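You operate a simulated robot arm through the tools that you are given. There is no shell and no other tool. Be economical: measure what you need, move in short steps, check, and stop when the job is done.

Carry out the task below with a simulated robot arm. There is one attempt and no reset: what you move stays moved.

JOB
Turn the grey knob to M12. Take the blue pad from the top of the number three machine and leave it on the top of the number two machine. Fetch the bottle marked "rust oil" from the back of the winding bench and stand it on the bottom shelf of the coil rack. Turn the blue selector knob to WASHERS. Count the wooden blocks on the middle bench, then put as many of the white filters from the middle bench on the top of the gauge bench. Open the third die drawer from the top. Do these in any order. Set down upright: bottle, white filter.

Only the result counts: the job must be done as asked and must still hold three seconds after the hand-in. Knocking over, shifting, dropping, spilling or breaking anything else fails it.

ROBOT AND FRAMES
A 7-joint arm with a two-finger parallel gripper on a trunk, on a base that drives. Base frame: it is fixed to the floor where the robot stands at the start and does not move with it; the origin is under the middle of the robot, x ahead of it, y to its left, z up. Lengths are in m, angles in degrees, forces in N, time in s.
With the tool pointing down near the work surface it reaches from about 0.26 to 0.7 m from the robot's upright axis, wherever it stands. Its first joint turns from -166.0 to 166.0 degrees. Places, roughly: blue pad (8x6x3 cm) [-1.5, 5.2, 1]; blue selector knob [-7.1, -1.9, 0.9]; bottom shelf of the coil rack [-5.8, 0.8, 0.3]; green bottle, grey bottle [-6.5, 0.5, 1]; grey knob [0.4, 0.1, 1]; third die drawer [-8.4, 1.1, 0.4]; top of the gauge bench [-7.3, 2.5, 0.9]; top of the number two machine [-2.5, 4.2, 1]; white filter (6x6x13 cm) [-7.4, -1.7, 0.9]; wooden block (5x9x4 cm) [-8.2, -1.4, 0.9]. Payload 3.43 kg.
The TCP is the grasp point between the finger pads, 0.03 m short of the fingertips. In the tool frame z runs along the fingers and y along their closing line. The gripper opens to 0.094 m. The fingers are 0.028 m wide and 0.01 m thick; the gripper's body (0.05 by 0.096 m) begins 0.055 m behind the TCP.
Orientation is that of the tool frame in the base frame, as [roll, pitch, yaw] about the fixed x, y, z axes, in that order (R = Rz(yaw) Ry(pitch) Rx(roll)). With the fingers straight down and closing along the base's y, the tool's x points along the base's -x, its y along +y and its z along -z.

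CONTROLS
- The arm moves only by the tool step_arm. Its argument "steps" is a list of rows, each a list of 3 entries, a list of its own where there are three numbers: the shift along the tool's x, y, z in m, then the turn, a rotation vector about the tool's x, y, z in rad, then the gripper command, from -1 (shut) to 1 (fully open), values between in proportion. In form: [[[x, y, z], [wx, wy, wz], grip], ...]. A call has 1 to 10 rows; each row is the pose to reach, as a shift and turn from the pose commanded when the call began, along the tool's axes at that moment. Each row takes 0.2 s and may step no farther than 0.05 m and 8.6 degrees from the row before; otherwise, or with a gripper value out of range, the whole call is refused. Where a pose cannot be reached the arm comes as near as it can. A force on the tool above 40 N (or 10 N above the force at the start of the call, whichever is more), or a blocked arm, ends the call early, and 0.2 s more pass. The fingers move at their own pace (about 0.108 m/s each) and stop on an object; they squeeze with about 26 N. The grip force told is the motor's: it shows also when the fingers shut on nothing. Time passes only in rows, and 0.2 s behind the last, so rows that repeat a pose let the fingers close. It gives the time, the measured TCP pose, the force on the tool (base axes), the opening and the grip force at its end, in the units of the frame above (readings bear some noise), with the torque about the TCP (base axes, N m) and any sound that the robot's microphone picked up, and new pictures: "pictures" is both (left out), scene, wrist or none.
- Cameras (640 x 400 px; columns grow to the right, rows downward): "scene" is now at [0.4229, 0.125, 1.2748]; the picture's right is [-0.00, -0.17, -0.99], its down [-0.36, -0.92, 0.16] and it looks along [-0.93, 0.36, -0.06] (base axes); focal length 214 px, centre (320, 200). "wrist" rides on the gripper at [0.076, 0.014, -0.102] in the tool frame; the picture's right is [-0.18, 0.98, 0.00], its down [-0.75, -0.14, -0.64] and it looks along [-0.63, -0.12, 0.77] (tool axes); focal length 243 px, centre (320, 200). There is no depth. A picture from a camera that has moved, and an enlarged one, comes with that camera's place and axes in the base frame and with its lens.
- move_column(by): slides the trunk up (or, below 0, down) by that many m; the arm and the scene camera ride with it, the base frame stays. It gives what a move gives, with no picture.
- drive_base(legs): drives the robot by 1 to 6 legs, each [ahead, left, turn to the left] in m, m and degrees, along the robot's own axes; the way and the turn of a leg run together, so that a leg with both is an arc; at most 1.5 m and 180 degrees a leg. The arm and the cameras ride along, it lands a little off, and it stops where it bumps. It gives what a move gives, and a new picture of the scene camera.
- aim_head(pan, tilt): turns the head with the scene camera to pan (to the left, within 80 degrees either way) and tilt (down, from -29 to 69), counted from straight ahead of the robot. It gives what a move gives, and a new picture of the scene camera.
- inspect(camera, box): a new picture of the part [left, top, right, bottom] of that camera's present view, enlarged. It takes no simulated time.
- close_job(): hands the job in; it is judged then, once.

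Go step by step. Nothing tells you exact positions but the pictures and the camera data: compare them with the known pose of the tool, close in by small moves and look again before you grip or let go. The budget is 175 turns and 260 pictures, counting those below and the enlarged ones. Unless the task says otherwise, let go and move clear before handing in.

The tools are called after "Emit:" as name(argument=value, ...) on one line, values as JSON. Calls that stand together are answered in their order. step_arm: Moves the arm, as the interface text tells. Its arguments: {"type":"object","properties":{"steps":{"type":"array"},"pictures":{"type":"string","enum":["both","scene","wrist","none"]}},"required":["steps"]} The other tools are called the same way: move_column (by) slides the trunk up or down; drive_base (legs) drives the base; aim_head (pan, tilt) turns the head that bears the scene camera; inspect (camera, box) takes an enlarged picture of a part of a camera's view; close_job () hands the job in.

At the start:

```text
clock: 0.0
eef_pos: [0.413, 0.0676, 1.1545]
tcp_rot: [180.0, 0.0, 180.0]
force: [0.3, -0.1, -1.3]
torque: [0.03, -0.01, -0.01]
finger_gap: 0.094
finger_force: 0.1
trunk travel left (down, up): [-0.275, 0.315]
robot x, y, heading: [0.0032, -0.0006, -0.1]
head pan, tilt: [80.2, 68.8]
```

scene: 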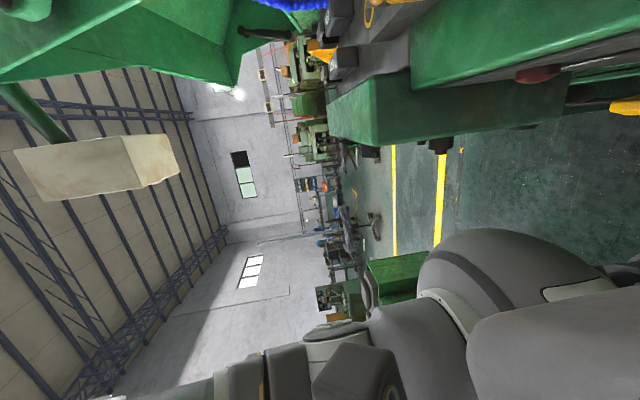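
wrist: 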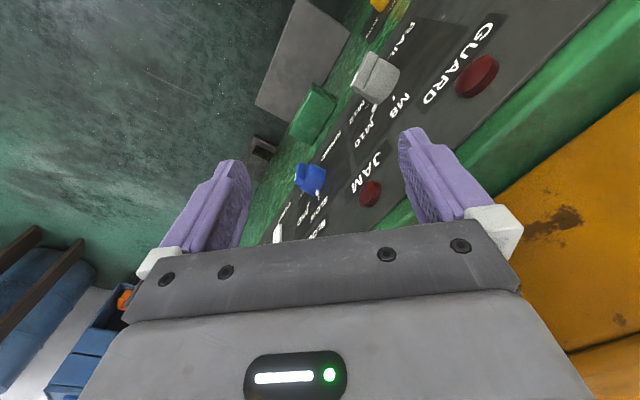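

I see a control panel with a grey and a blue knob under the wrist camera. I'll look more closely at it and try the head straight ahead.

Emit:
inspect(camera="wrist", box=[240, 0, 520, 240])

Emit:
aim_head(pan=0, tilt=40)

```text
1.67 times, centred on (380, 120) of wrist
camera zoom: at [0.3376, 0.0818, 1.2563], right [0.18, 0.98, 0.0], down [0.75, -0.14, 0.64], along [0.63, -0.12, -0.77], focal length 404 px, centre (220, 333)
```

zoom: 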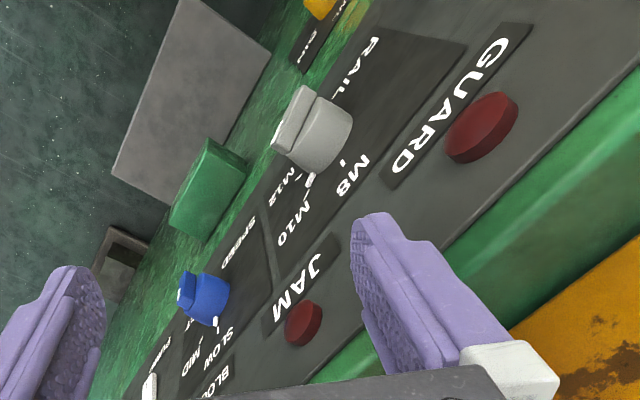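

```text
clock: 1.5
eef_pos: [0.4135, 0.0683, 1.1545]
tcp_rot: [180.0, 0.1, 180.0]
force: [0.4, 0.4, -0.6]
torque: [0.03, 0.02, 0.03]
finger_gap: 0.0939
finger_force: 0.2
trunk travel left (down, up): [-0.275, 0.315]
robot x, y, heading: [-0.003, -0.0003, -0.1]
head pan, tilt: [0.0, 40.0]
camera scene: at [0.4589, 0.0699, 1.1993], right [0.0, -1.0, 0.0], down [-0.77, 0.0, 0.64], along [-0.64, 0.0, -0.77], focal length 214 px, centre (320, 200)
```

scene: 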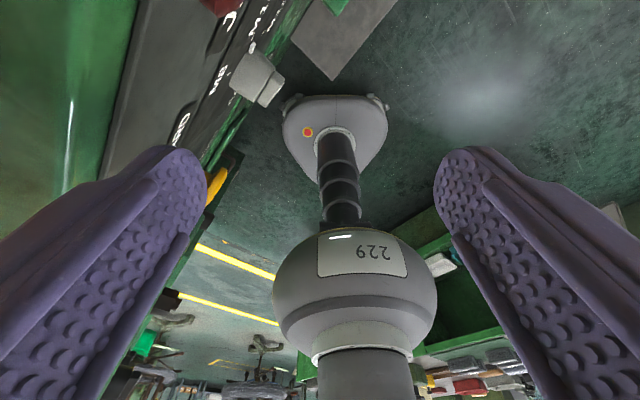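

The scene camera seems to sit near the gripper in an unusual mount (its "ahead" points along the fingers). I'll tilt it the other way to check that.

Emit:
aim_head(pan=0, tilt=-29)

Emit:
aim_head(pan=40, tilt=0)

```text
clock: 2.9
eef_pos: [0.3951, 0.0659, 1.1534]
tcp_rot: [-179.7, -1.4, 180.0]
force: [-80.5, -0.7, -43.4]
torque: [1.1, 1.6, -2.12]
finger_gap: 0.0937
finger_force: 0.1
trunk travel left (down, up): [-0.275, 0.315]
robot x, y, heading: [-0.001, 0.0009, -0.1]
head pan, tilt: [0.0, -28.6]
camera scene: at [0.5043, 0.0702, 1.1902], right [0.0, -1.0, -0.01], down [-1.0, 0.0, 0.04], along [-0.04, 0.01, -1.0], focal length 214 px, centre (320, 200)
```

scene: 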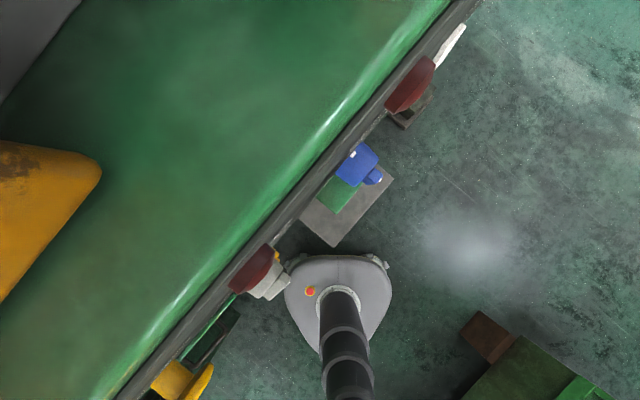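

```text
clock: 4.0
eef_pos: [0.4182, 0.0408, 1.1562]
tcp_rot: [179.5, 0.1, 177.9]
force: [-21.1, -74.7, -0.9]
torque: [6.13, -1.42, -5.25]
finger_gap: 0.0939
finger_force: 0.1
trunk travel left (down, up): [-0.275, 0.315]
robot x, y, heading: [0.0057, -0.0027, -1.2]
head pan, tilt: [40.0, 0.0]
camera scene: at [0.526, 0.0926, 1.2143], right [-0.03, -0.8, -0.6], down [-1.0, 0.01, 0.03], along [-0.01, 0.61, -0.8], focal length 214 px, centre (320, 200)
```

scene: 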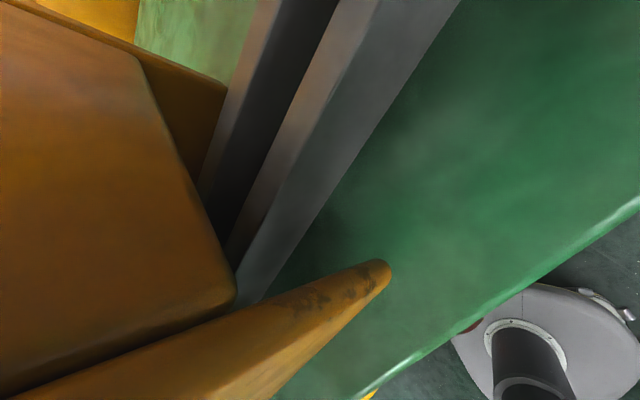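

The head sits right by the gripper and turning it pressed on the arm, so I'll put it back in its stowed pose. Then a small arm move will show whether the camera rides with the hand.

Emit:
aim_head(pan=80, tilt=68.8)

Emit:
step_arm(steps=[[[0, 0, -0.02], [0, 0, 0], 1]])

```text
clock: 5.4
eef_pos: [0.3893, 0.0926, 1.165]
tcp_rot: [-179.0, 1.6, -179.6]
force: [-1.6, -4.4, -1.1]
torque: [0.45, -0.2, -0.03]
finger_gap: 0.0939
finger_force: 0.1
trunk travel left (down, up): [-0.275, 0.315]
robot x, y, heading: [0.0024, 0.0029, 0.1]
head pan, tilt: [80.0, 68.8]
camera scene: at [0.3953, 0.152, 1.285], right [0.03, -0.19, -0.98], down [-0.36, -0.92, 0.17], along [-0.93, 0.35, -0.09], focal length 214 px, centre (320, 200)
```

scene: 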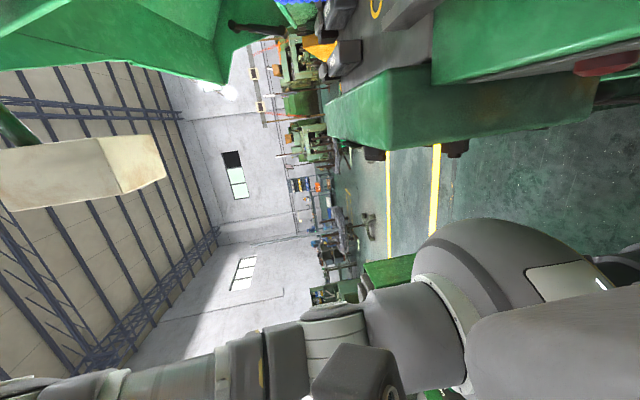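

```text
clock: 5.8
eef_pos: [0.4253, 0.0479, 1.174]
tcp_rot: [179.9, -0.1, 179.6]
force: [1.5, -3.0, 0.1]
torque: [0.2, 0.09, -0.03]
finger_gap: 0.0942
finger_force: 0.1
trunk travel left (down, up): [-0.275, 0.315]
robot x, y, heading: [0.008, -0.0133, -0.5]
head pan, tilt: [80.0, 68.8]
camera scene: at [0.435, 0.1045, 1.2944], right [0.0, -0.17, -0.99], down [-0.37, -0.92, 0.16], along [-0.93, 0.36, -0.06], focal length 214 px, centre (320, 200)
camera wrist: at [0.3495, 0.0621, 1.2762], right [0.19, 0.98, 0.0], down [0.75, -0.15, 0.64], along [0.63, -0.12, -0.77], focal length 243 px, centre (320, 200)
```

scene: 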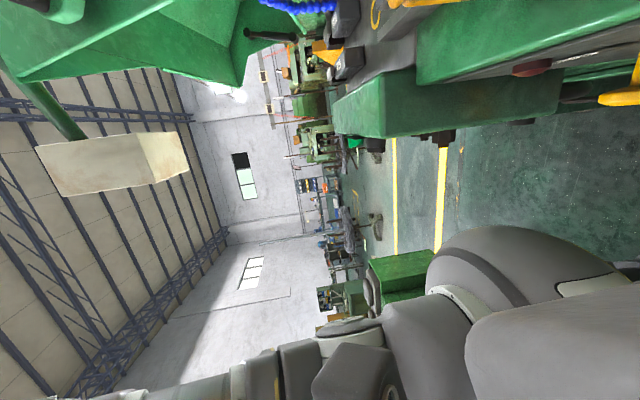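
wrist: 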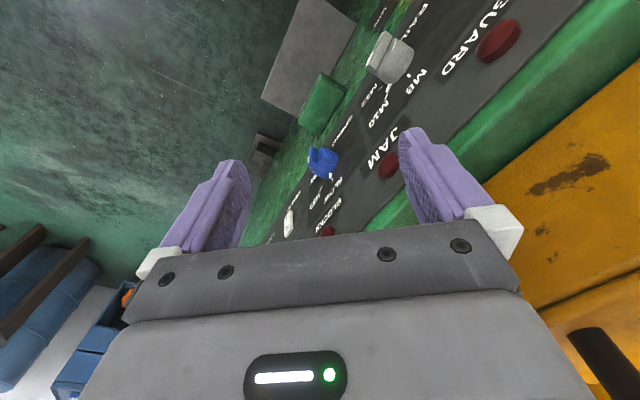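

The scene camera does ride on the hand, so I'll treat it as a second hand camera. I'll zoom in on the panel.

Emit:
inspect(camera="wrist", box=[340, 0, 540, 125])

Emit:
aim_head(pan=-30, tilt=20)

```text
3.20 times, centred on (440, 62) of wrist
camera zoom: at [0.3495, 0.0621, 1.2762], right [0.19, 0.98, 0.0], down [0.75, -0.15, 0.64], along [0.63, -0.12, -0.77], focal length 776 px, centre (-64, 640)
```

zoom: 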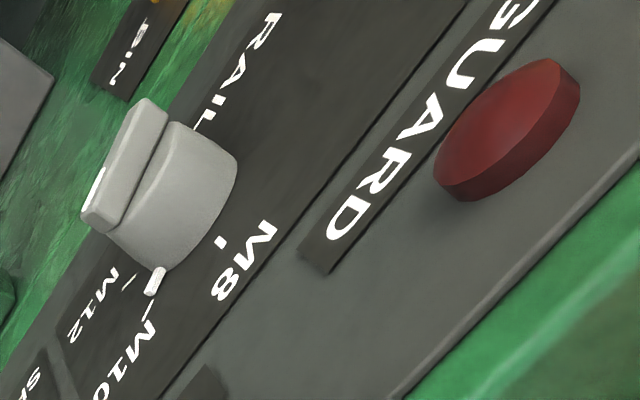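

```text
clock: 7.7
eef_pos: [0.4128, 0.0682, 1.175]
tcp_rot: [-180.0, 0.1, -180.0]
force: [0.1, -0.7, -0.4]
torque: [0.01, 0.01, 0.01]
finger_gap: 0.094
finger_force: 0.0
trunk travel left (down, up): [-0.275, 0.315]
robot x, y, heading: [-0.0011, -0.0005, -0.0]
head pan, tilt: [-30.0, 20.0]
camera scene: at [0.4898, 0.024, 1.2233], right [0.0, -0.87, 0.5], down [-0.94, 0.17, 0.3], along [-0.34, -0.47, -0.81], focal length 214 px, centre (320, 200)
```

scene: 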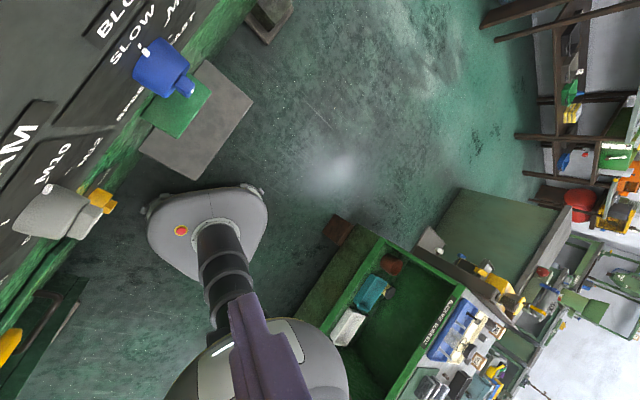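

The arm is settled now. The grey knob points at M10, on a near-vertical panel facing away from about heading 49°. I'll back off along the panel normal, turn to face the knob, and bring the tool level.

Emit:
drive_base(legs=[[0.0, -0.36, 0], [0, 0, 48.6]])

Emit:
aim_head(pan=0, tilt=5)

Emit:
step_arm(steps=[[[-0.01, 0, 0], [0, -0.145, 0], 1], [[-0.02, 0, 0], [0, -0.29, 0], 1], [[-0.03, 0, 0], [0, -0.435, 0], 1], [[-0.04, 0, 0], [0, -0.58, 0], 1], [[-0.05, 0, 0], [0, -0.725, 0], 1], [[-0.06, 0, 0], [0, -0.87, 0], 1], [[-0.07, 0, 0], [0, -1.015, 0], 1], [[-0.08, 0, 0], [0, -1.16, 0], 1], [[-0.08, 0, 0], [0, -1.305, 0], 1], [[-0.08, 0, 0], [0, -1.45, 0], 1]])

```text
clock: 12.3
eef_pos: [0.2122, -0.0073, 1.1733]
tcp_rot: [-179.9, 0.0, -129.9]
force: [-0.4, 0.5, 0.0]
torque: [0.01, -0.03, 0.0]
finger_gap: 0.0939
finger_force: 0.0
trunk travel left (down, up): [-0.275, 0.315]
robot x, y, heading: [-0.0002, -0.3698, 50.0]
head pan, tilt: [-30.0, 20.0]
camera scene: at [0.2971, 0.0234, 1.2234], right [0.66, -0.56, 0.5], down [-0.73, -0.61, 0.3], along [0.14, -0.56, -0.81], focal length 214 px, centre (320, 200)
```

scene: 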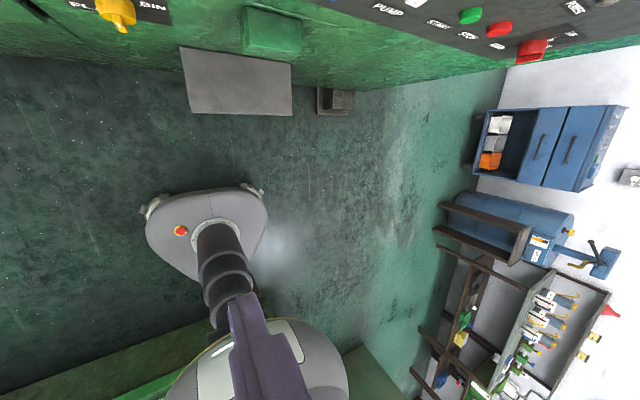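

```text
clock: 13.2
eef_pos: [0.2123, -0.0075, 1.1741]
tcp_rot: [-180.0, -0.1, -130.0]
force: [0.2, 0.0, -0.5]
torque: [0.0, -0.01, -0.03]
finger_gap: 0.0939
finger_force: 0.0
trunk travel left (down, up): [-0.275, 0.315]
robot x, y, heading: [-0.0017, -0.3666, 50.1]
head pan, tilt: [0.0, 5.0]
camera scene: at [0.2771, 0.0718, 1.2122], right [0.77, -0.64, 0.0], down [-0.64, -0.76, 0.09], along [-0.06, -0.07, -1.0], focal length 214 px, centre (320, 200)
```

scene: 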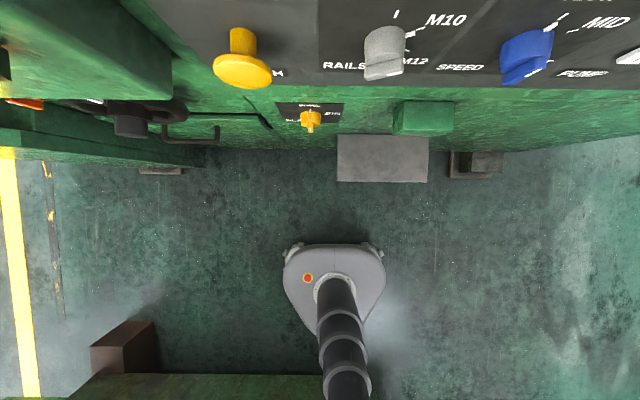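

```text
clock: 15.4
eef_pos: [0.2628, 0.0542, 1.1737]
tcp_rot: [-179.6, 83.1, -129.7]
force: [-0.4, 0.3, 0.0]
torque: [-0.04, 0.02, 0.03]
finger_gap: 0.0941
finger_force: 0.0
trunk travel left (down, up): [-0.275, 0.315]
robot x, y, heading: [0.0017, -0.3699, 50.0]
head pan, tilt: [0.0, 5.0]
camera scene: at [0.2469, 0.0358, 1.2789], right [0.77, -0.64, 0.0], down [-0.13, -0.16, -0.98], along [0.63, 0.75, -0.21], focal length 214 px, centre (320, 200)
camera wrist: at [0.1824, -0.0228, 1.1092], right [-0.74, 0.65, 0.18], down [-0.24, -0.51, 0.83], along [0.63, 0.57, 0.53], focal length 243 px, centre (320, 200)
```

scene: 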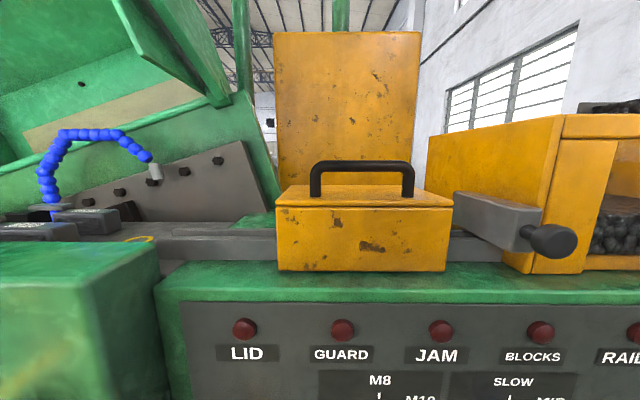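
wrist: 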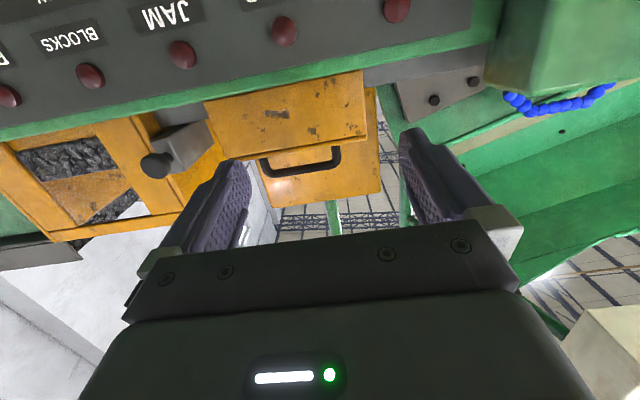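

The view is now square on to the panel. I'll level the tool fully, lower the trunk and tilt the head to the knob.

Emit:
step_arm(steps=[[[0, 0, 0], [0, -0.12, 0], 1]], pictures="none")

Emit:
move_column(by=-0.1)

Emit:
aim_head(pan=0, tilt=25)

```text
clock: 15.8
eef_pos: [0.2645, 0.0543, 1.1732]
tcp_rot: [88.3, 89.9, 138.3]
force: [-0.1, -0.1, 0.5]
torque: [0.0, -0.03, -0.02]
finger_gap: 0.0941
finger_force: 0.0
trunk travel left (down, up): [-0.275, 0.315]
robot x, y, heading: [-0.0002, -0.3705, 49.9]
head pan, tilt: [0.0, 5.0]
```

```text
clock: 17.2
eef_pos: [0.2645, 0.0539, 1.0735]
tcp_rot: [-170.7, 90.0, -120.6]
force: [-0.7, 0.7, -0.2]
torque: [-0.03, 0.02, -0.02]
finger_gap: 0.0941
finger_force: 0.0
trunk travel left (down, up): [-0.175, 0.415]
robot x, y, heading: [-0.0006, -0.3668, 50.2]
head pan, tilt: [0.0, 5.0]
```

```text
clock: 18.0
eef_pos: [0.2627, 0.0528, 1.0733]
tcp_rot: [-168.9, 89.9, -118.9]
force: [0.1, -0.1, -0.1]
torque: [0.04, 0.02, -0.01]
finger_gap: 0.094
finger_force: 0.1
trunk travel left (down, up): [-0.175, 0.415]
robot x, y, heading: [0.0018, -0.3695, 50.0]
head pan, tilt: [0.0, 25.0]
camera scene: at [0.2386, 0.0262, 1.1436], right [0.77, -0.64, 0.0], down [-0.27, -0.32, -0.91], along [0.58, 0.69, -0.42], focal length 214 px, centre (320, 200)
```

scene: 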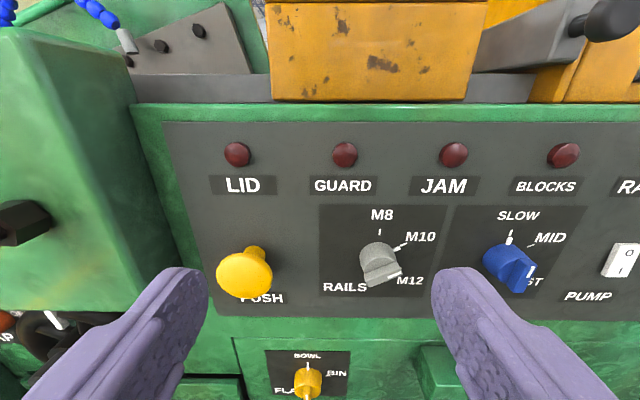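

Emit:
inspect(camera="scene", box=[310, 190, 470, 310])

```text
3.33 times, centred on (390, 250) of scene
camera zoom: at [0.2386, 0.0262, 1.1436], right [0.77, -0.64, 0.0], down [-0.27, -0.32, -0.91], along [0.58, 0.69, -0.42], focal length 715 px, centre (87, 33)
```

zoom: 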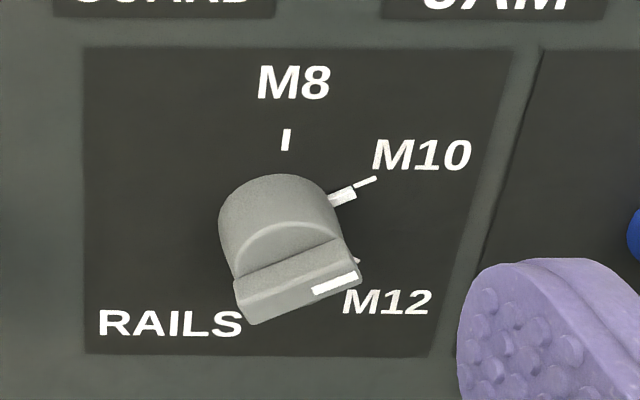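

The knob's bar points at M10 with 60° between marks (clockwise to M12). I'll roll the hand 60° clockwise and line it up in front of the knob.

Emit:
step_arm(steps=[[[0.013, -0.009, 0], [0, 0, 0.131], 1], [[0.026, -0.018, 0], [0, 0, 0.262], 1], [[0.039, -0.027, 0], [0, 0, 0.393], 1], [[0.052, -0.036, 0], [0, 0, 0.524], 1], [[0.065, -0.045, 0], [0, 0, 0.655], 1], [[0.078, -0.054, 0], [0, 0, 0.785], 1], [[0.092, -0.062, 0.0], [0, 0, 0.916], 1], [[0.105, -0.07, 0.02], [0, 0, 1.047], 1], [[0.105, -0.07, 0.03], [0, 0, 1.047], 1]], pictures="both")

```text
clock: 20.0
eef_pos: [0.3375, 0.0306, 0.9675]
tcp_rot: [90.0, 29.8, 140.1]
force: [-0.6, 0.7, -0.1]
torque: [-0.02, 0.03, 0.0]
finger_gap: 0.0938
finger_force: 0.0
trunk travel left (down, up): [-0.175, 0.415]
robot x, y, heading: [-0.0006, -0.3695, 50.3]
head pan, tilt: [0.0, 25.0]
camera scene: at [0.3581, -0.0348, 1.0021], right [0.38, -0.32, -0.87], down [-0.87, 0.18, -0.45], along [0.3, 0.93, -0.21], focal length 214 px, centre (320, 200)
camera wrist: at [0.2153, -0.0011, 0.9413], right [-0.25, 0.21, 0.94], down [0.14, -0.96, 0.25], along [0.96, 0.2, 0.21], focal length 243 px, centre (320, 200)
```

scene: 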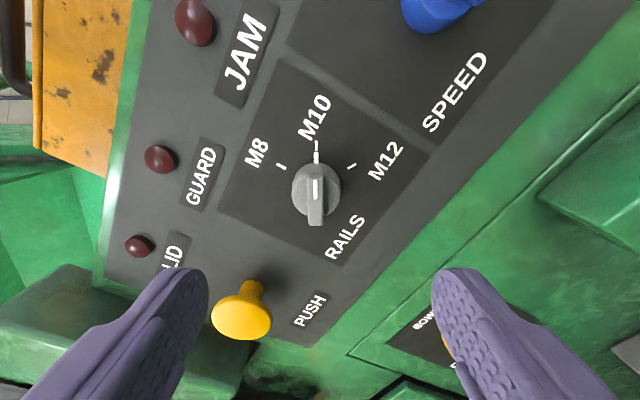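
wrist: 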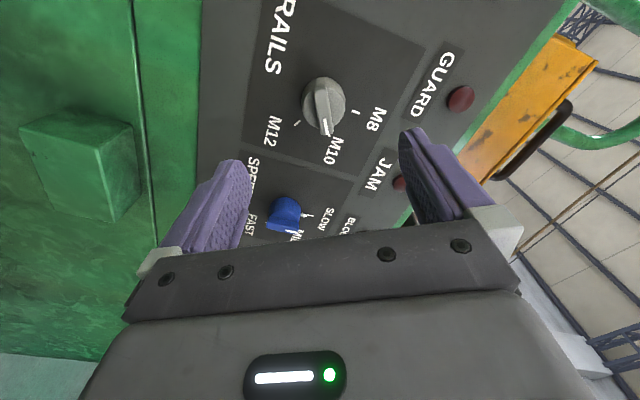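

The knob is square in the hand's midline. I'll advance about 9 cm over the bar with open fingers.

Emit:
step_arm(steps=[[[0, 0.002, 0.03], [0, 0, 0], 0.2], [[0, 0.002, 0.06], [0, 0, 0], 0.0], [[0, 0.002, 0.08], [0, 0, 0], 0.0], [[0, 0.002, 0.092], [0, 0, 0], 0.0]])

```text
clock: 21.0
eef_pos: [0.3946, 0.1028, 0.9698]
tcp_rot: [90.1, 29.9, 140.1]
force: [-0.4, -0.8, -0.1]
torque: [0.0, -0.03, -0.01]
finger_gap: 0.0469
finger_force: 0.1
trunk travel left (down, up): [-0.175, 0.415]
robot x, y, heading: [0.0024, -0.3673, 50.0]
head pan, tilt: [0.0, 25.0]
camera scene: at [0.4159, 0.037, 1.0054], right [0.38, -0.32, -0.87], down [-0.87, 0.18, -0.45], along [0.3, 0.93, -0.21], focal length 214 px, centre (320, 200)
camera wrist: at [0.2732, 0.0707, 0.9444], right [-0.25, 0.21, 0.94], down [0.14, -0.96, 0.26], along [0.96, 0.2, 0.21], focal length 243 px, centre (320, 200)
```

scene: 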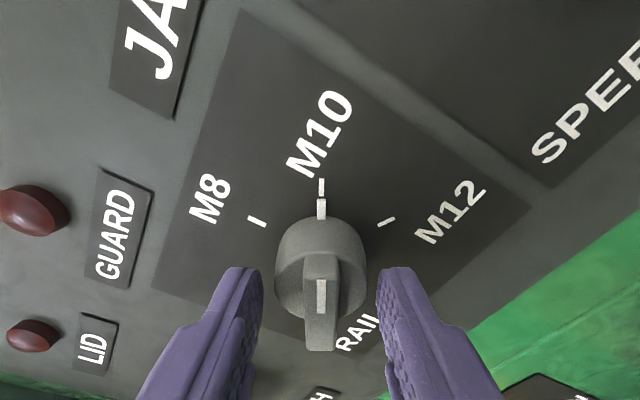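
wrist: 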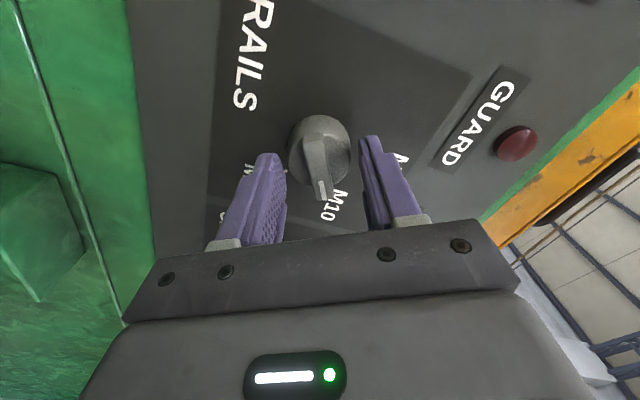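

Fingers straddle the bar. I'll move 1 cm deeper and close.

Emit:
step_arm(steps=[[[0, 0, 0.01], [0, 0, 0], 0.0], [[0, 0, 0.01], [0, 0, 0], -1], [[0, 0, 0.01], [0, 0, 0], -1], [[0, 0, 0.01], [0, 0, 0], -1]])

```text
clock: 22.0
eef_pos: [0.4009, 0.109, 0.9697]
tcp_rot: [90.0, 30.1, 140.2]
force: [-2.8, -6.0, -4.1]
torque: [-0.11, 0.09, -0.13]
finger_gap: 0.0402
finger_force: 45.5
trunk travel left (down, up): [-0.175, 0.415]
robot x, y, heading: [-0.0003, -0.3743, 50.0]
head pan, tilt: [0.0, 25.0]
camera scene: at [0.4221, 0.0442, 1.0049], right [0.38, -0.32, -0.87], down [-0.87, 0.18, -0.45], along [0.3, 0.93, -0.21], focal length 214 px, centre (320, 200)
camera wrist: at [0.2793, 0.078, 0.9439], right [-0.25, 0.21, 0.94], down [0.14, -0.96, 0.26], along [0.96, 0.2, 0.21], focal length 243 px, centre (320, 200)
```

scene: 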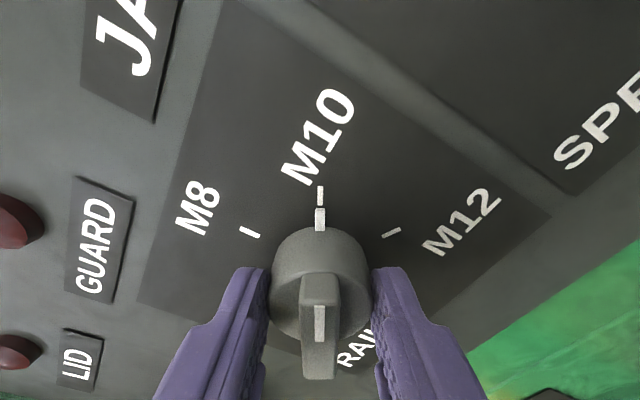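
wrist: 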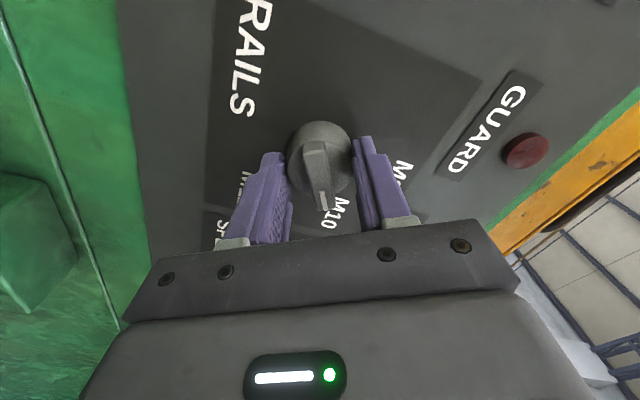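

The fingers have the 4 cm knob body. I'll try turning 20° and see if it follows.

Emit:
step_arm(steps=[[[0, 0, 0], [0, 0, 0.087], -1], [[0, 0, 0], [0, 0, 0.174], -1], [[0, 0, 0], [0, 0, 0.262], -1], [[0, 0, 0], [0, 0, 0.349], -1]], pictures="scene")

```text
clock: 23.0
eef_pos: [0.4014, 0.1103, 0.9695]
tcp_rot: [90.2, 10.0, 140.1]
force: [-4.6, -6.3, -11.1]
torque: [-0.06, 0.07, -0.29]
finger_gap: 0.0403
finger_force: 45.2
trunk travel left (down, up): [-0.175, 0.415]
robot x, y, heading: [-0.0009, -0.3699, 50.0]
head pan, tilt: [0.0, 25.0]
camera scene: at [0.4285, 0.0389, 0.9822], right [0.13, -0.11, -0.98], down [-0.96, 0.25, -0.16], along [0.26, 0.96, -0.07], focal length 214 px, centre (320, 200)
```

scene: 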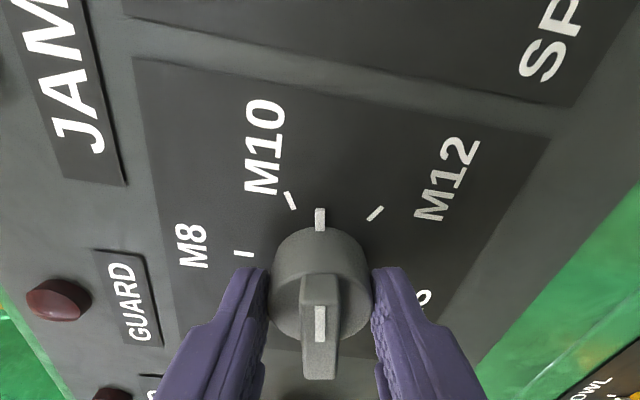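

It follows the hand without slip. I'll continue 40° more to M12.

Emit:
step_arm(steps=[[[0, 0, 0], [0, 0, 0.116], -1], [[0, 0, 0], [0, 0, 0.233], -1], [[0, 0, 0], [0, 0, 0.349], -1], [[0, 0, 0], [0, 0, 0.466], -1], [[0, 0, 0], [0, 0, 0.582], -1], [[0, 0, 0], [0, 0, 0.698], -1], [[0, 0, 0], [0, 0, 0.698], -1]], pictures="scene")

```text
clock: 24.6
eef_pos: [0.4017, 0.1102, 0.9702]
tcp_rot: [90.1, -30.0, 140.1]
force: [-7.0, -6.9, -10.6]
torque: [-0.13, 0.09, 0.56]
finger_gap: 0.0401
finger_force: 45.3
trunk travel left (down, up): [-0.175, 0.415]
robot x, y, heading: [0.001, -0.3711, 50.1]
head pan, tilt: [0.0, 25.0]
camera scene: at [0.4222, 0.0442, 0.9356], right [-0.39, 0.32, -0.87], down [-0.87, 0.18, 0.45], along [0.3, 0.93, 0.21], focal length 214 px, centre (320, 200)
```

scene: 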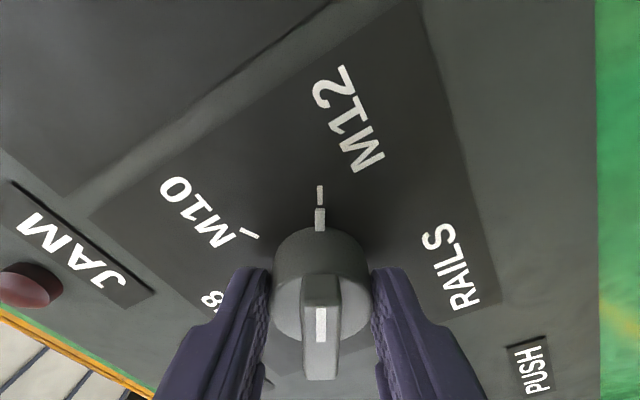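

The pointer is on M12. I'll open, back away, and roll back to level.

Emit:
step_arm(steps=[[[0, 0, 0], [0, 0, 0], 0.3], [[0, 0, 0], [0, 0, 0], 0.3], [[0, 0, -0.04], [0, 0, 0], 0.3], [[0, 0, -0.08], [0, 0, 0], 0.3], [[0, 0, -0.12], [0, 0, 0], 0.3]], pictures="scene")

Emit:
step_arm(steps=[[[0, 0, 0], [0, 0, -0.14], 0.3], [[0, 0, 0], [0, 0, -0.28], 0.3], [[0, 0, 0], [0, 0, -0.42], 0.3], [[0, 0, 0], [0, 0, -0.56], 0.3], [[0, 0, 0], [0, 0, -0.7], 0.3], [[0, 0, 0], [0, 0, -0.84], 0.3], [[0, 0, 0], [0, 0, -0.98], 0.3], [[0, 0, 0], [0, 0, -1.12], 0.3], [[0, 0, 0], [0, 0, -1.26], 0.3], [[0, 0, 0], [0, 0, -1.4], 0.3]], pictures="none")

Emit:
step_arm(steps=[[[0, 0, 0], [0, 0, -0.14], 0.3], [[0, 0, 0], [0, 0, -0.28], 0.3], [[0, 0, 0], [0, 0, -0.42], 0.3], [[0, 0, 0], [0, 0, -0.56], 0.3], [[0, 0, 0], [0, 0, -0.694], 0.3]], pictures="scene")

```text
clock: 25.8
eef_pos: [0.323, 0.0174, 0.9718]
tcp_rot: [90.0, -30.0, 140.1]
force: [-0.9, 1.2, 0.3]
torque: [0.01, 0.0, 0.0]
finger_gap: 0.061
finger_force: 0.0
trunk travel left (down, up): [-0.175, 0.415]
robot x, y, heading: [-0.003, -0.3688, 49.6]
head pan, tilt: [0.0, 25.0]
camera scene: at [0.3446, -0.0484, 0.9368], right [-0.38, 0.32, -0.87], down [-0.87, 0.18, 0.45], along [0.3, 0.93, 0.21], focal length 214 px, centre (320, 200)
```

scene: 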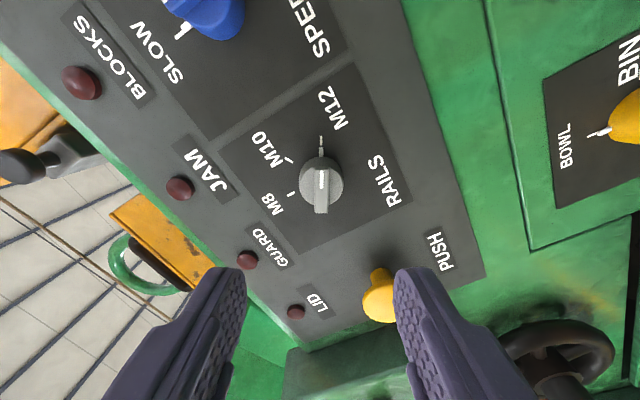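

```text
clock: 28.0
eef_pos: [0.3238, 0.0179, 0.9705]
tcp_rot: [90.1, 50.3, 140.1]
force: [-0.2, 0.4, -0.6]
torque: [0.02, 0.0, -0.01]
finger_gap: 0.0611
finger_force: 0.0
trunk travel left (down, up): [-0.175, 0.415]
robot x, y, heading: [0.002, -0.367, 50.2]
head pan, tilt: [0.0, 25.0]
```

```text
clock: 29.2
eef_pos: [0.3253, 0.0162, 0.9705]
tcp_rot: [79.8, 90.0, 129.9]
force: [-0.2, 0.0, -0.2]
torque: [-0.04, -0.02, -0.01]
finger_gap: 0.061
finger_force: 0.1
trunk travel left (down, up): [-0.175, 0.415]
robot x, y, heading: [-0.002, -0.3671, 49.9]
head pan, tilt: [0.0, 25.0]
camera scene: at [0.2992, -0.0094, 1.04], right [0.77, -0.64, 0.0], down [-0.27, -0.33, -0.91], along [0.58, 0.69, -0.42], focal length 214 px, centre (320, 200)
```

scene: 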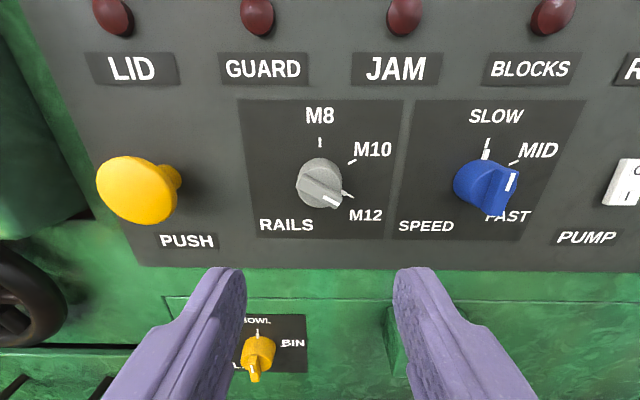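

The grey knob stands at M12. I'll raise the trunk, turn toward the aisle and look around.

Emit:
move_column(by=0.2)

Emit:
drive_base(legs=[[-0.05, 0, 0], [0, 0, 85]])

Emit:
aim_head(pan=0, tilt=10)

Emit:
aim_head(pan=60, tilt=10)

Emit:
aim_head(pan=-60, tilt=10)

```text
clock: 31.4
eef_pos: [0.3249, 0.0176, 1.1695]
tcp_rot: [175.2, 89.9, -134.6]
force: [0.1, -0.1, 0.1]
torque: [0.01, 0.0, -0.01]
finger_gap: 0.0612
finger_force: 0.1
trunk travel left (down, up): [-0.375, 0.215]
robot x, y, heading: [0.0026, -0.3662, 50.1]
head pan, tilt: [0.0, 25.0]
```

```text
clock: 36.0
eef_pos: [-0.3932, -0.0545, 1.1701]
tcp_rot: [178.4, 90.0, -46.0]
force: [-0.4, 0.5, -0.2]
torque: [-0.01, -0.01, -0.01]
finger_gap: 0.0612
finger_force: 0.2
trunk travel left (down, up): [-0.375, 0.215]
robot x, y, heading: [-0.0296, -0.4097, 135.7]
head pan, tilt: [0.0, 25.0]
camera scene: at [-0.3669, -0.079, 1.2398], right [0.7, 0.72, 0.0], down [0.3, -0.3, -0.91], along [-0.65, 0.63, -0.42], focal length 214 px, centre (320, 200)
```

scene: 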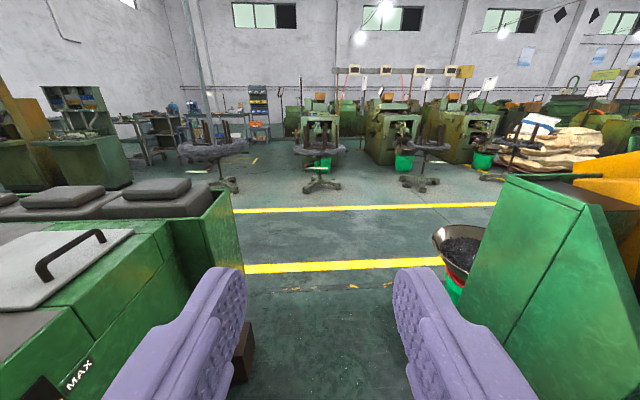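

```text
clock: 36.7
eef_pos: [-0.3935, -0.0536, 1.1702]
tcp_rot: [177.2, 89.8, -47.1]
force: [0.7, 0.5, -1.3]
torque: [0.03, 0.04, 0.02]
finger_gap: 0.0612
finger_force: 0.1
trunk travel left (down, up): [-0.375, 0.215]
robot x, y, heading: [-0.0342, -0.4052, 135.6]
head pan, tilt: [0.0, 10.0]
camera scene: at [-0.3675, -0.0783, 1.2641], right [0.7, 0.72, 0.0], down [0.13, -0.12, -0.98], along [-0.7, 0.69, -0.18], focal length 214 px, centre (320, 200)
```

scene: 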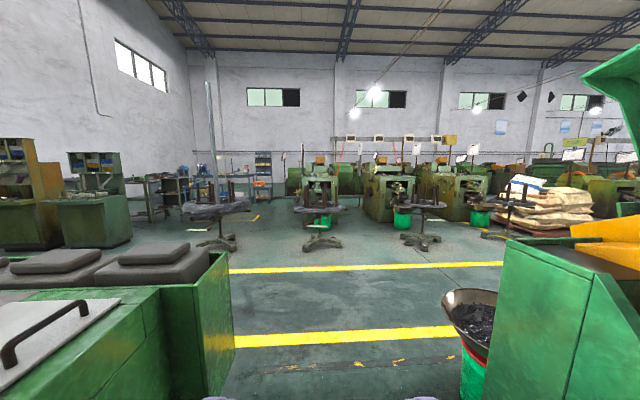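

```text
clock: 38.0
eef_pos: [-0.3931, -0.0547, 1.17]
tcp_rot: [174.9, 89.9, -49.1]
force: [0.3, 0.8, -0.5]
torque: [-0.03, 0.02, 0.05]
finger_gap: 0.0611
finger_force: 0.0
trunk travel left (down, up): [-0.375, 0.215]
robot x, y, heading: [-0.0319, -0.4047, 135.7]
head pan, tilt: [60.0, 10.0]
camera scene: at [-0.3904, -0.1684, 1.2643], right [-0.27, 0.96, 0.0], down [0.17, 0.05, -0.98], along [-0.95, -0.27, -0.17], focal length 214 px, centre (320, 200)
```

scene: 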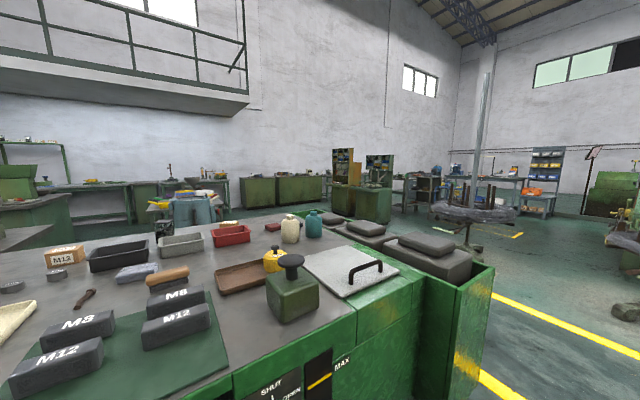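

```text
clock: 40.0
eef_pos: [-0.3929, -0.055, 1.171]
tcp_rot: [177.2, 89.9, -47.2]
force: [0.3, 0.0, 0.0]
torque: [0.03, -0.02, -0.03]
finger_gap: 0.061
finger_force: 0.0
trunk travel left (down, up): [-0.375, 0.215]
robot x, y, heading: [-0.0318, -0.4082, 135.6]
head pan, tilt: [-60.0, 10.0]
camera scene: at [-0.278, -0.0531, 1.2642], right [0.97, -0.25, 0.0], down [-0.04, -0.17, -0.98], along [0.24, 0.95, -0.17], focal length 214 px, centre (320, 200)
```

scene: 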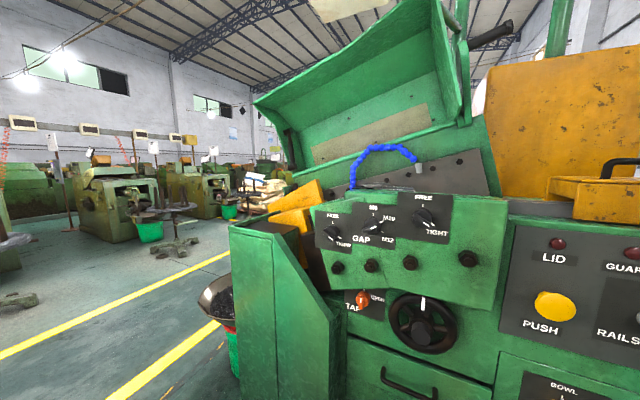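

The numbered machines lie across the aisle. I'll zoom in there to plan the approach.

Emit:
aim_head(pan=-30, tilt=10)

Emit:
inspect(camera="scene", box=[160, 120, 480, 320])

```text
clock: 41.0
eef_pos: [-0.392, -0.0565, 1.17]
tcp_rot: [174.4, 89.9, -49.9]
force: [0.3, 0.4, -0.2]
torque: [0.01, -0.02, 0.01]
finger_gap: 0.0609
finger_force: 0.0
trunk travel left (down, up): [-0.375, 0.215]
robot x, y, heading: [-0.0361, -0.4097, 135.6]
head pan, tilt: [-30.0, 10.0]
camera scene: at [-0.326, -0.0537, 1.2642], right [0.96, 0.27, 0.0], down [0.05, -0.17, -0.98], along [-0.27, 0.95, -0.17], focal length 214 px, centre (320, 200)
```

scene: 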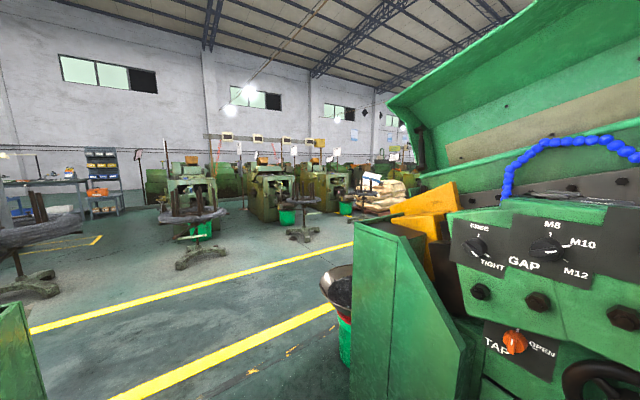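

```text
2.00 times, centred on (320, 220) of scene
camera zoom: at [-0.326, -0.0537, 1.2642], right [0.96, 0.27, 0.0], down [0.05, -0.17, -0.98], along [-0.27, 0.95, -0.17], focal length 429 px, centre (320, 160)
```

zoom: 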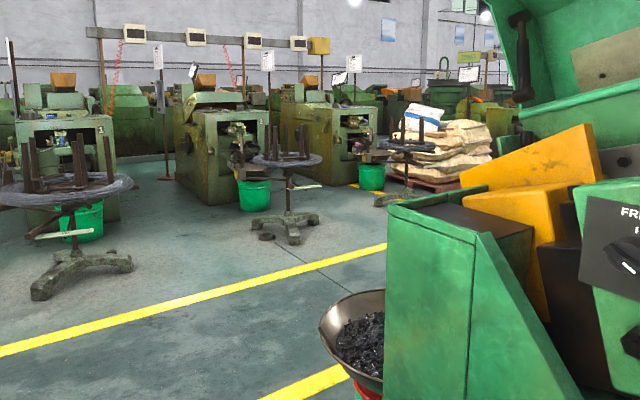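

Machine three is behind a stool-like turntable; I'll pass to its left. First leg out of the bay, turn, and part of the way across.

Emit:
drive_base(legs=[[1.5, 0, 0], [0, 0, -50], [1.3, 0, 0]])

Emit:
aim_head(pan=0, tilt=15)

```text
clock: 56.9
eef_pos: [-0.9392, 2.4512, 1.1702]
tcp_rot: [175.8, 89.8, -100.0]
force: [0.4, 0.0, -0.6]
torque: [0.01, 0.01, -0.02]
finger_gap: 0.0609
finger_force: 0.0
trunk travel left (down, up): [-0.375, 0.215]
robot x, y, heading: [-0.991, 1.9497, 84.2]
head pan, tilt: [-30.0, 10.0]
camera scene: at [-0.8982, 2.3995, 1.2641], right [0.81, -0.59, 0.0], down [-0.1, -0.14, -0.98], along [0.58, 0.8, -0.17], focal length 214 px, centre (320, 200)
```

scene: 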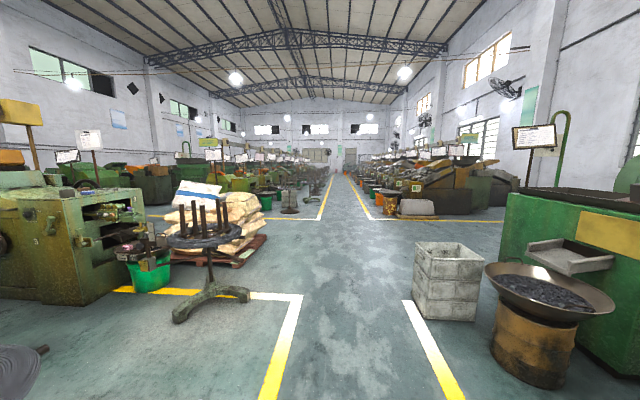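

```text
clock: 57.9
eef_pos: [-0.9386, 2.4507, 1.1701]
tcp_rot: [174.8, 89.9, -101.1]
force: [-0.5, 0.3, 0.0]
torque: [-0.01, 0.01, -0.01]
finger_gap: 0.0611
finger_force: 0.1
trunk travel left (down, up): [-0.375, 0.215]
robot x, y, heading: [-0.9907, 1.9487, 84.3]
head pan, tilt: [0.0, 15.0]
camera scene: at [-0.943, 2.4168, 1.2561], right [0.99, -0.1, 0.0], down [-0.03, -0.26, -0.97], along [0.1, 0.96, -0.26], focal length 214 px, centre (320, 200)
```

scene: 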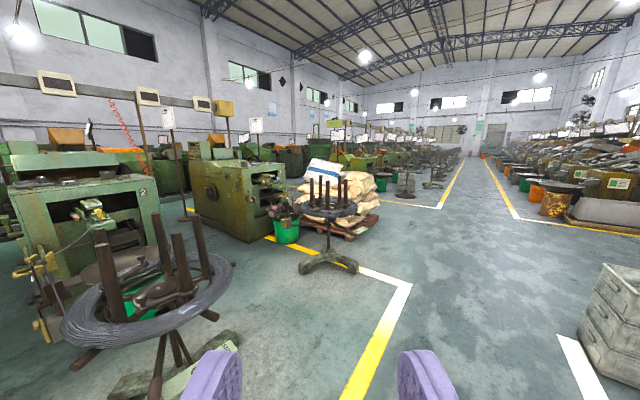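

Machine two carries a "2". I'll zoom in on machine three to find the blue pad.

Emit:
inspect(camera="scene", box=[170, 130, 330, 250])

Emit:
inspect(camera="scene", box=[0, 120, 250, 280])

```text
3.33 times, centred on (250, 190) of scene
camera zoom: at [-0.943, 2.4168, 1.2561], right [0.99, -0.1, 0.0], down [-0.03, -0.26, -0.97], along [0.1, 0.96, -0.26], focal length 715 px, centre (553, 233)
```

zoom: 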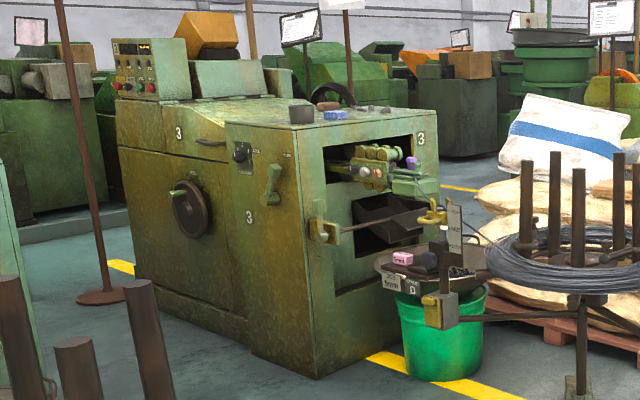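

```text
2.50 times, centred on (125, 200) of scene
camera zoom: at [-0.943, 2.4168, 1.2561], right [0.99, -0.1, 0.0], down [-0.03, -0.26, -0.97], along [0.1, 0.96, -0.26], focal length 536 px, centre (808, 200)
```

zoom: 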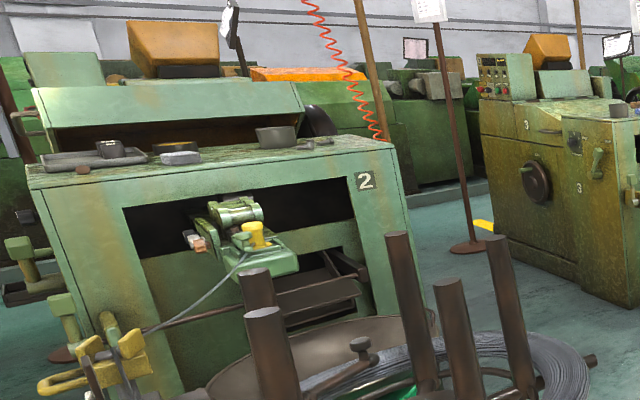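

The blue pad lies on the front block of machine three, near its left front edge. I'll drive closer, between the two turntables.

Emit:
drive_base(legs=[[1.45, 0, 0], [0, 0, 31.5], [0.6, 0, 0]])

Emit:
aim_head(pan=-10, tilt=30)

```text
clock: 69.5
eef_pos: [-1.2807, 4.3755, 1.1697]
tcp_rot: [177.0, 89.9, -68.6]
force: [-0.7, 0.0, 0.1]
torque: [0.02, 0.02, 0.02]
finger_gap: 0.0612
finger_force: 0.0
trunk travel left (down, up): [-0.375, 0.215]
robot x, y, heading: [-1.0717, 3.9156, 114.3]
head pan, tilt: [0.0, 15.0]
camera scene: at [-1.2666, 4.344, 1.2558], right [0.91, 0.41, 0.0], down [0.11, -0.24, -0.97], along [-0.4, 0.88, -0.26], focal length 214 px, centre (320, 200)
```

scene: 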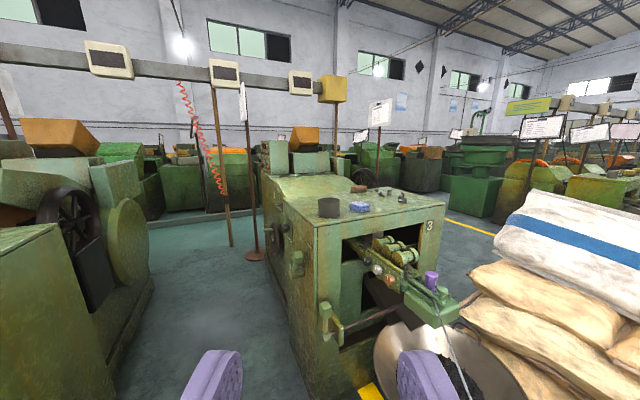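

```text
clock: 70.3
eef_pos: [-1.2817, 4.3743, 1.17]
tcp_rot: [177.4, 89.9, -68.1]
force: [-0.6, 0.7, 0.3]
torque: [-0.01, 0.0, 0.02]
finger_gap: 0.061
finger_force: 0.0
trunk travel left (down, up): [-0.375, 0.215]
robot x, y, heading: [-1.0741, 3.9125, 114.6]
head pan, tilt: [-10.0, 30.0]
camera scene: at [-1.2504, 4.346, 1.2319], right [0.97, 0.25, 0.0], down [0.12, -0.48, -0.87], along [-0.22, 0.84, -0.5], focal length 214 px, centre (320, 200)
```

scene: 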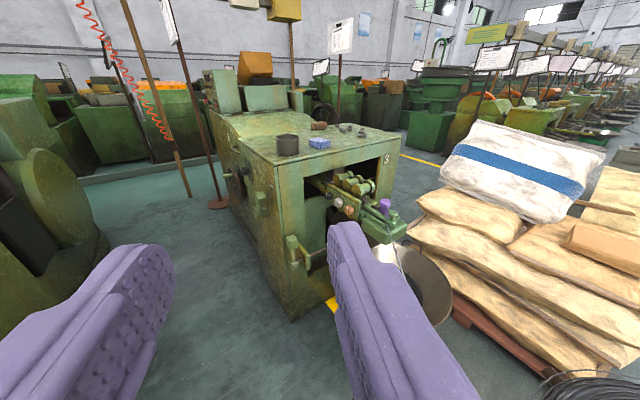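

The pad triangulates to about (-1.48, 5.24, 0.98). I'll raise the trunk for clearance and drive to about 0.62 m in front of it.

Emit:
move_column(by=0.1)

Emit:
drive_base(legs=[[0, 0, 5], [0.74, 0, 0], [0, 0, -27]])

Emit:
aim_head(pan=0, tilt=60)

```text
clock: 71.6
eef_pos: [-1.2806, 4.3747, 1.2702]
tcp_rot: [175.8, 90.0, -69.9]
force: [0.3, -0.7, -0.9]
torque: [0.02, 0.0, -0.01]
finger_gap: 0.061
finger_force: 0.0
trunk travel left (down, up): [-0.475, 0.115]
robot x, y, heading: [-1.073, 3.9176, 114.7]
head pan, tilt: [-10.0, 30.0]
```

```text
clock: 77.4
eef_pos: [-1.4358, 5.0526, 1.2705]
tcp_rot: [166.5, 89.8, -102.2]
force: [0.4, -0.2, -0.2]
torque: [0.0, 0.03, -0.04]
finger_gap: 0.0611
finger_force: 0.0
trunk travel left (down, up): [-0.475, 0.115]
robot x, y, heading: [-1.4205, 4.548, 91.6]
head pan, tilt: [-10.0, 30.0]
camera scene: at [-1.4186, 5.0141, 1.3319], right [0.99, -0.15, 0.0], down [-0.07, -0.5, -0.87], along [0.13, 0.86, -0.5], focal length 214 px, centre (320, 200)
```

scene: 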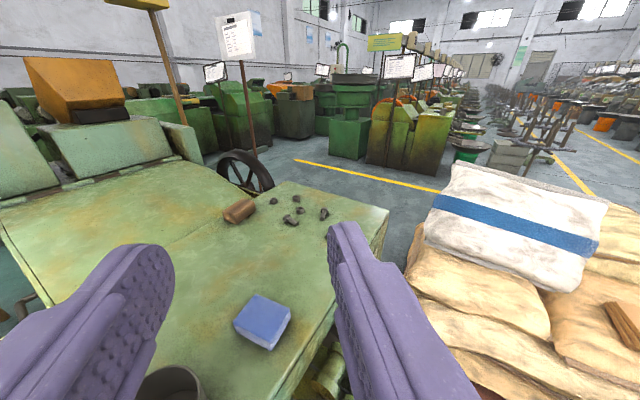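

```text
clock: 78.3
eef_pos: [-1.4357, 5.0524, 1.2707]
tcp_rot: [176.8, 89.9, -91.8]
force: [0.3, 0.4, 0.2]
torque: [-0.03, 0.01, 0.03]
finger_gap: 0.061
finger_force: 0.0
trunk travel left (down, up): [-0.475, 0.115]
robot x, y, heading: [-1.422, 4.5469, 91.4]
head pan, tilt: [0.0, 60.0]
camera scene: at [-1.4339, 4.9913, 1.2899], right [1.0, 0.03, 0.0], down [0.02, -0.87, -0.5], along [-0.01, 0.5, -0.87], focal length 214 px, centre (320, 200)
```

scene: 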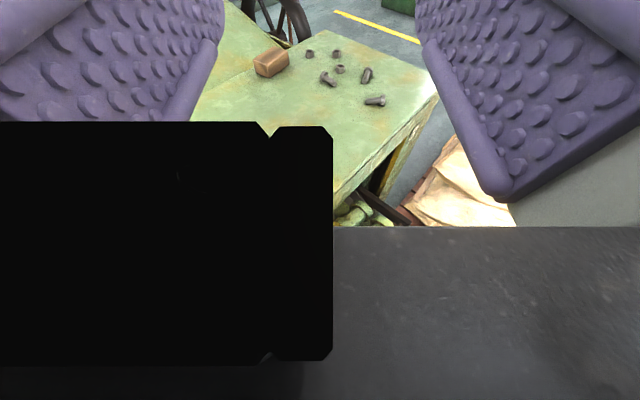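

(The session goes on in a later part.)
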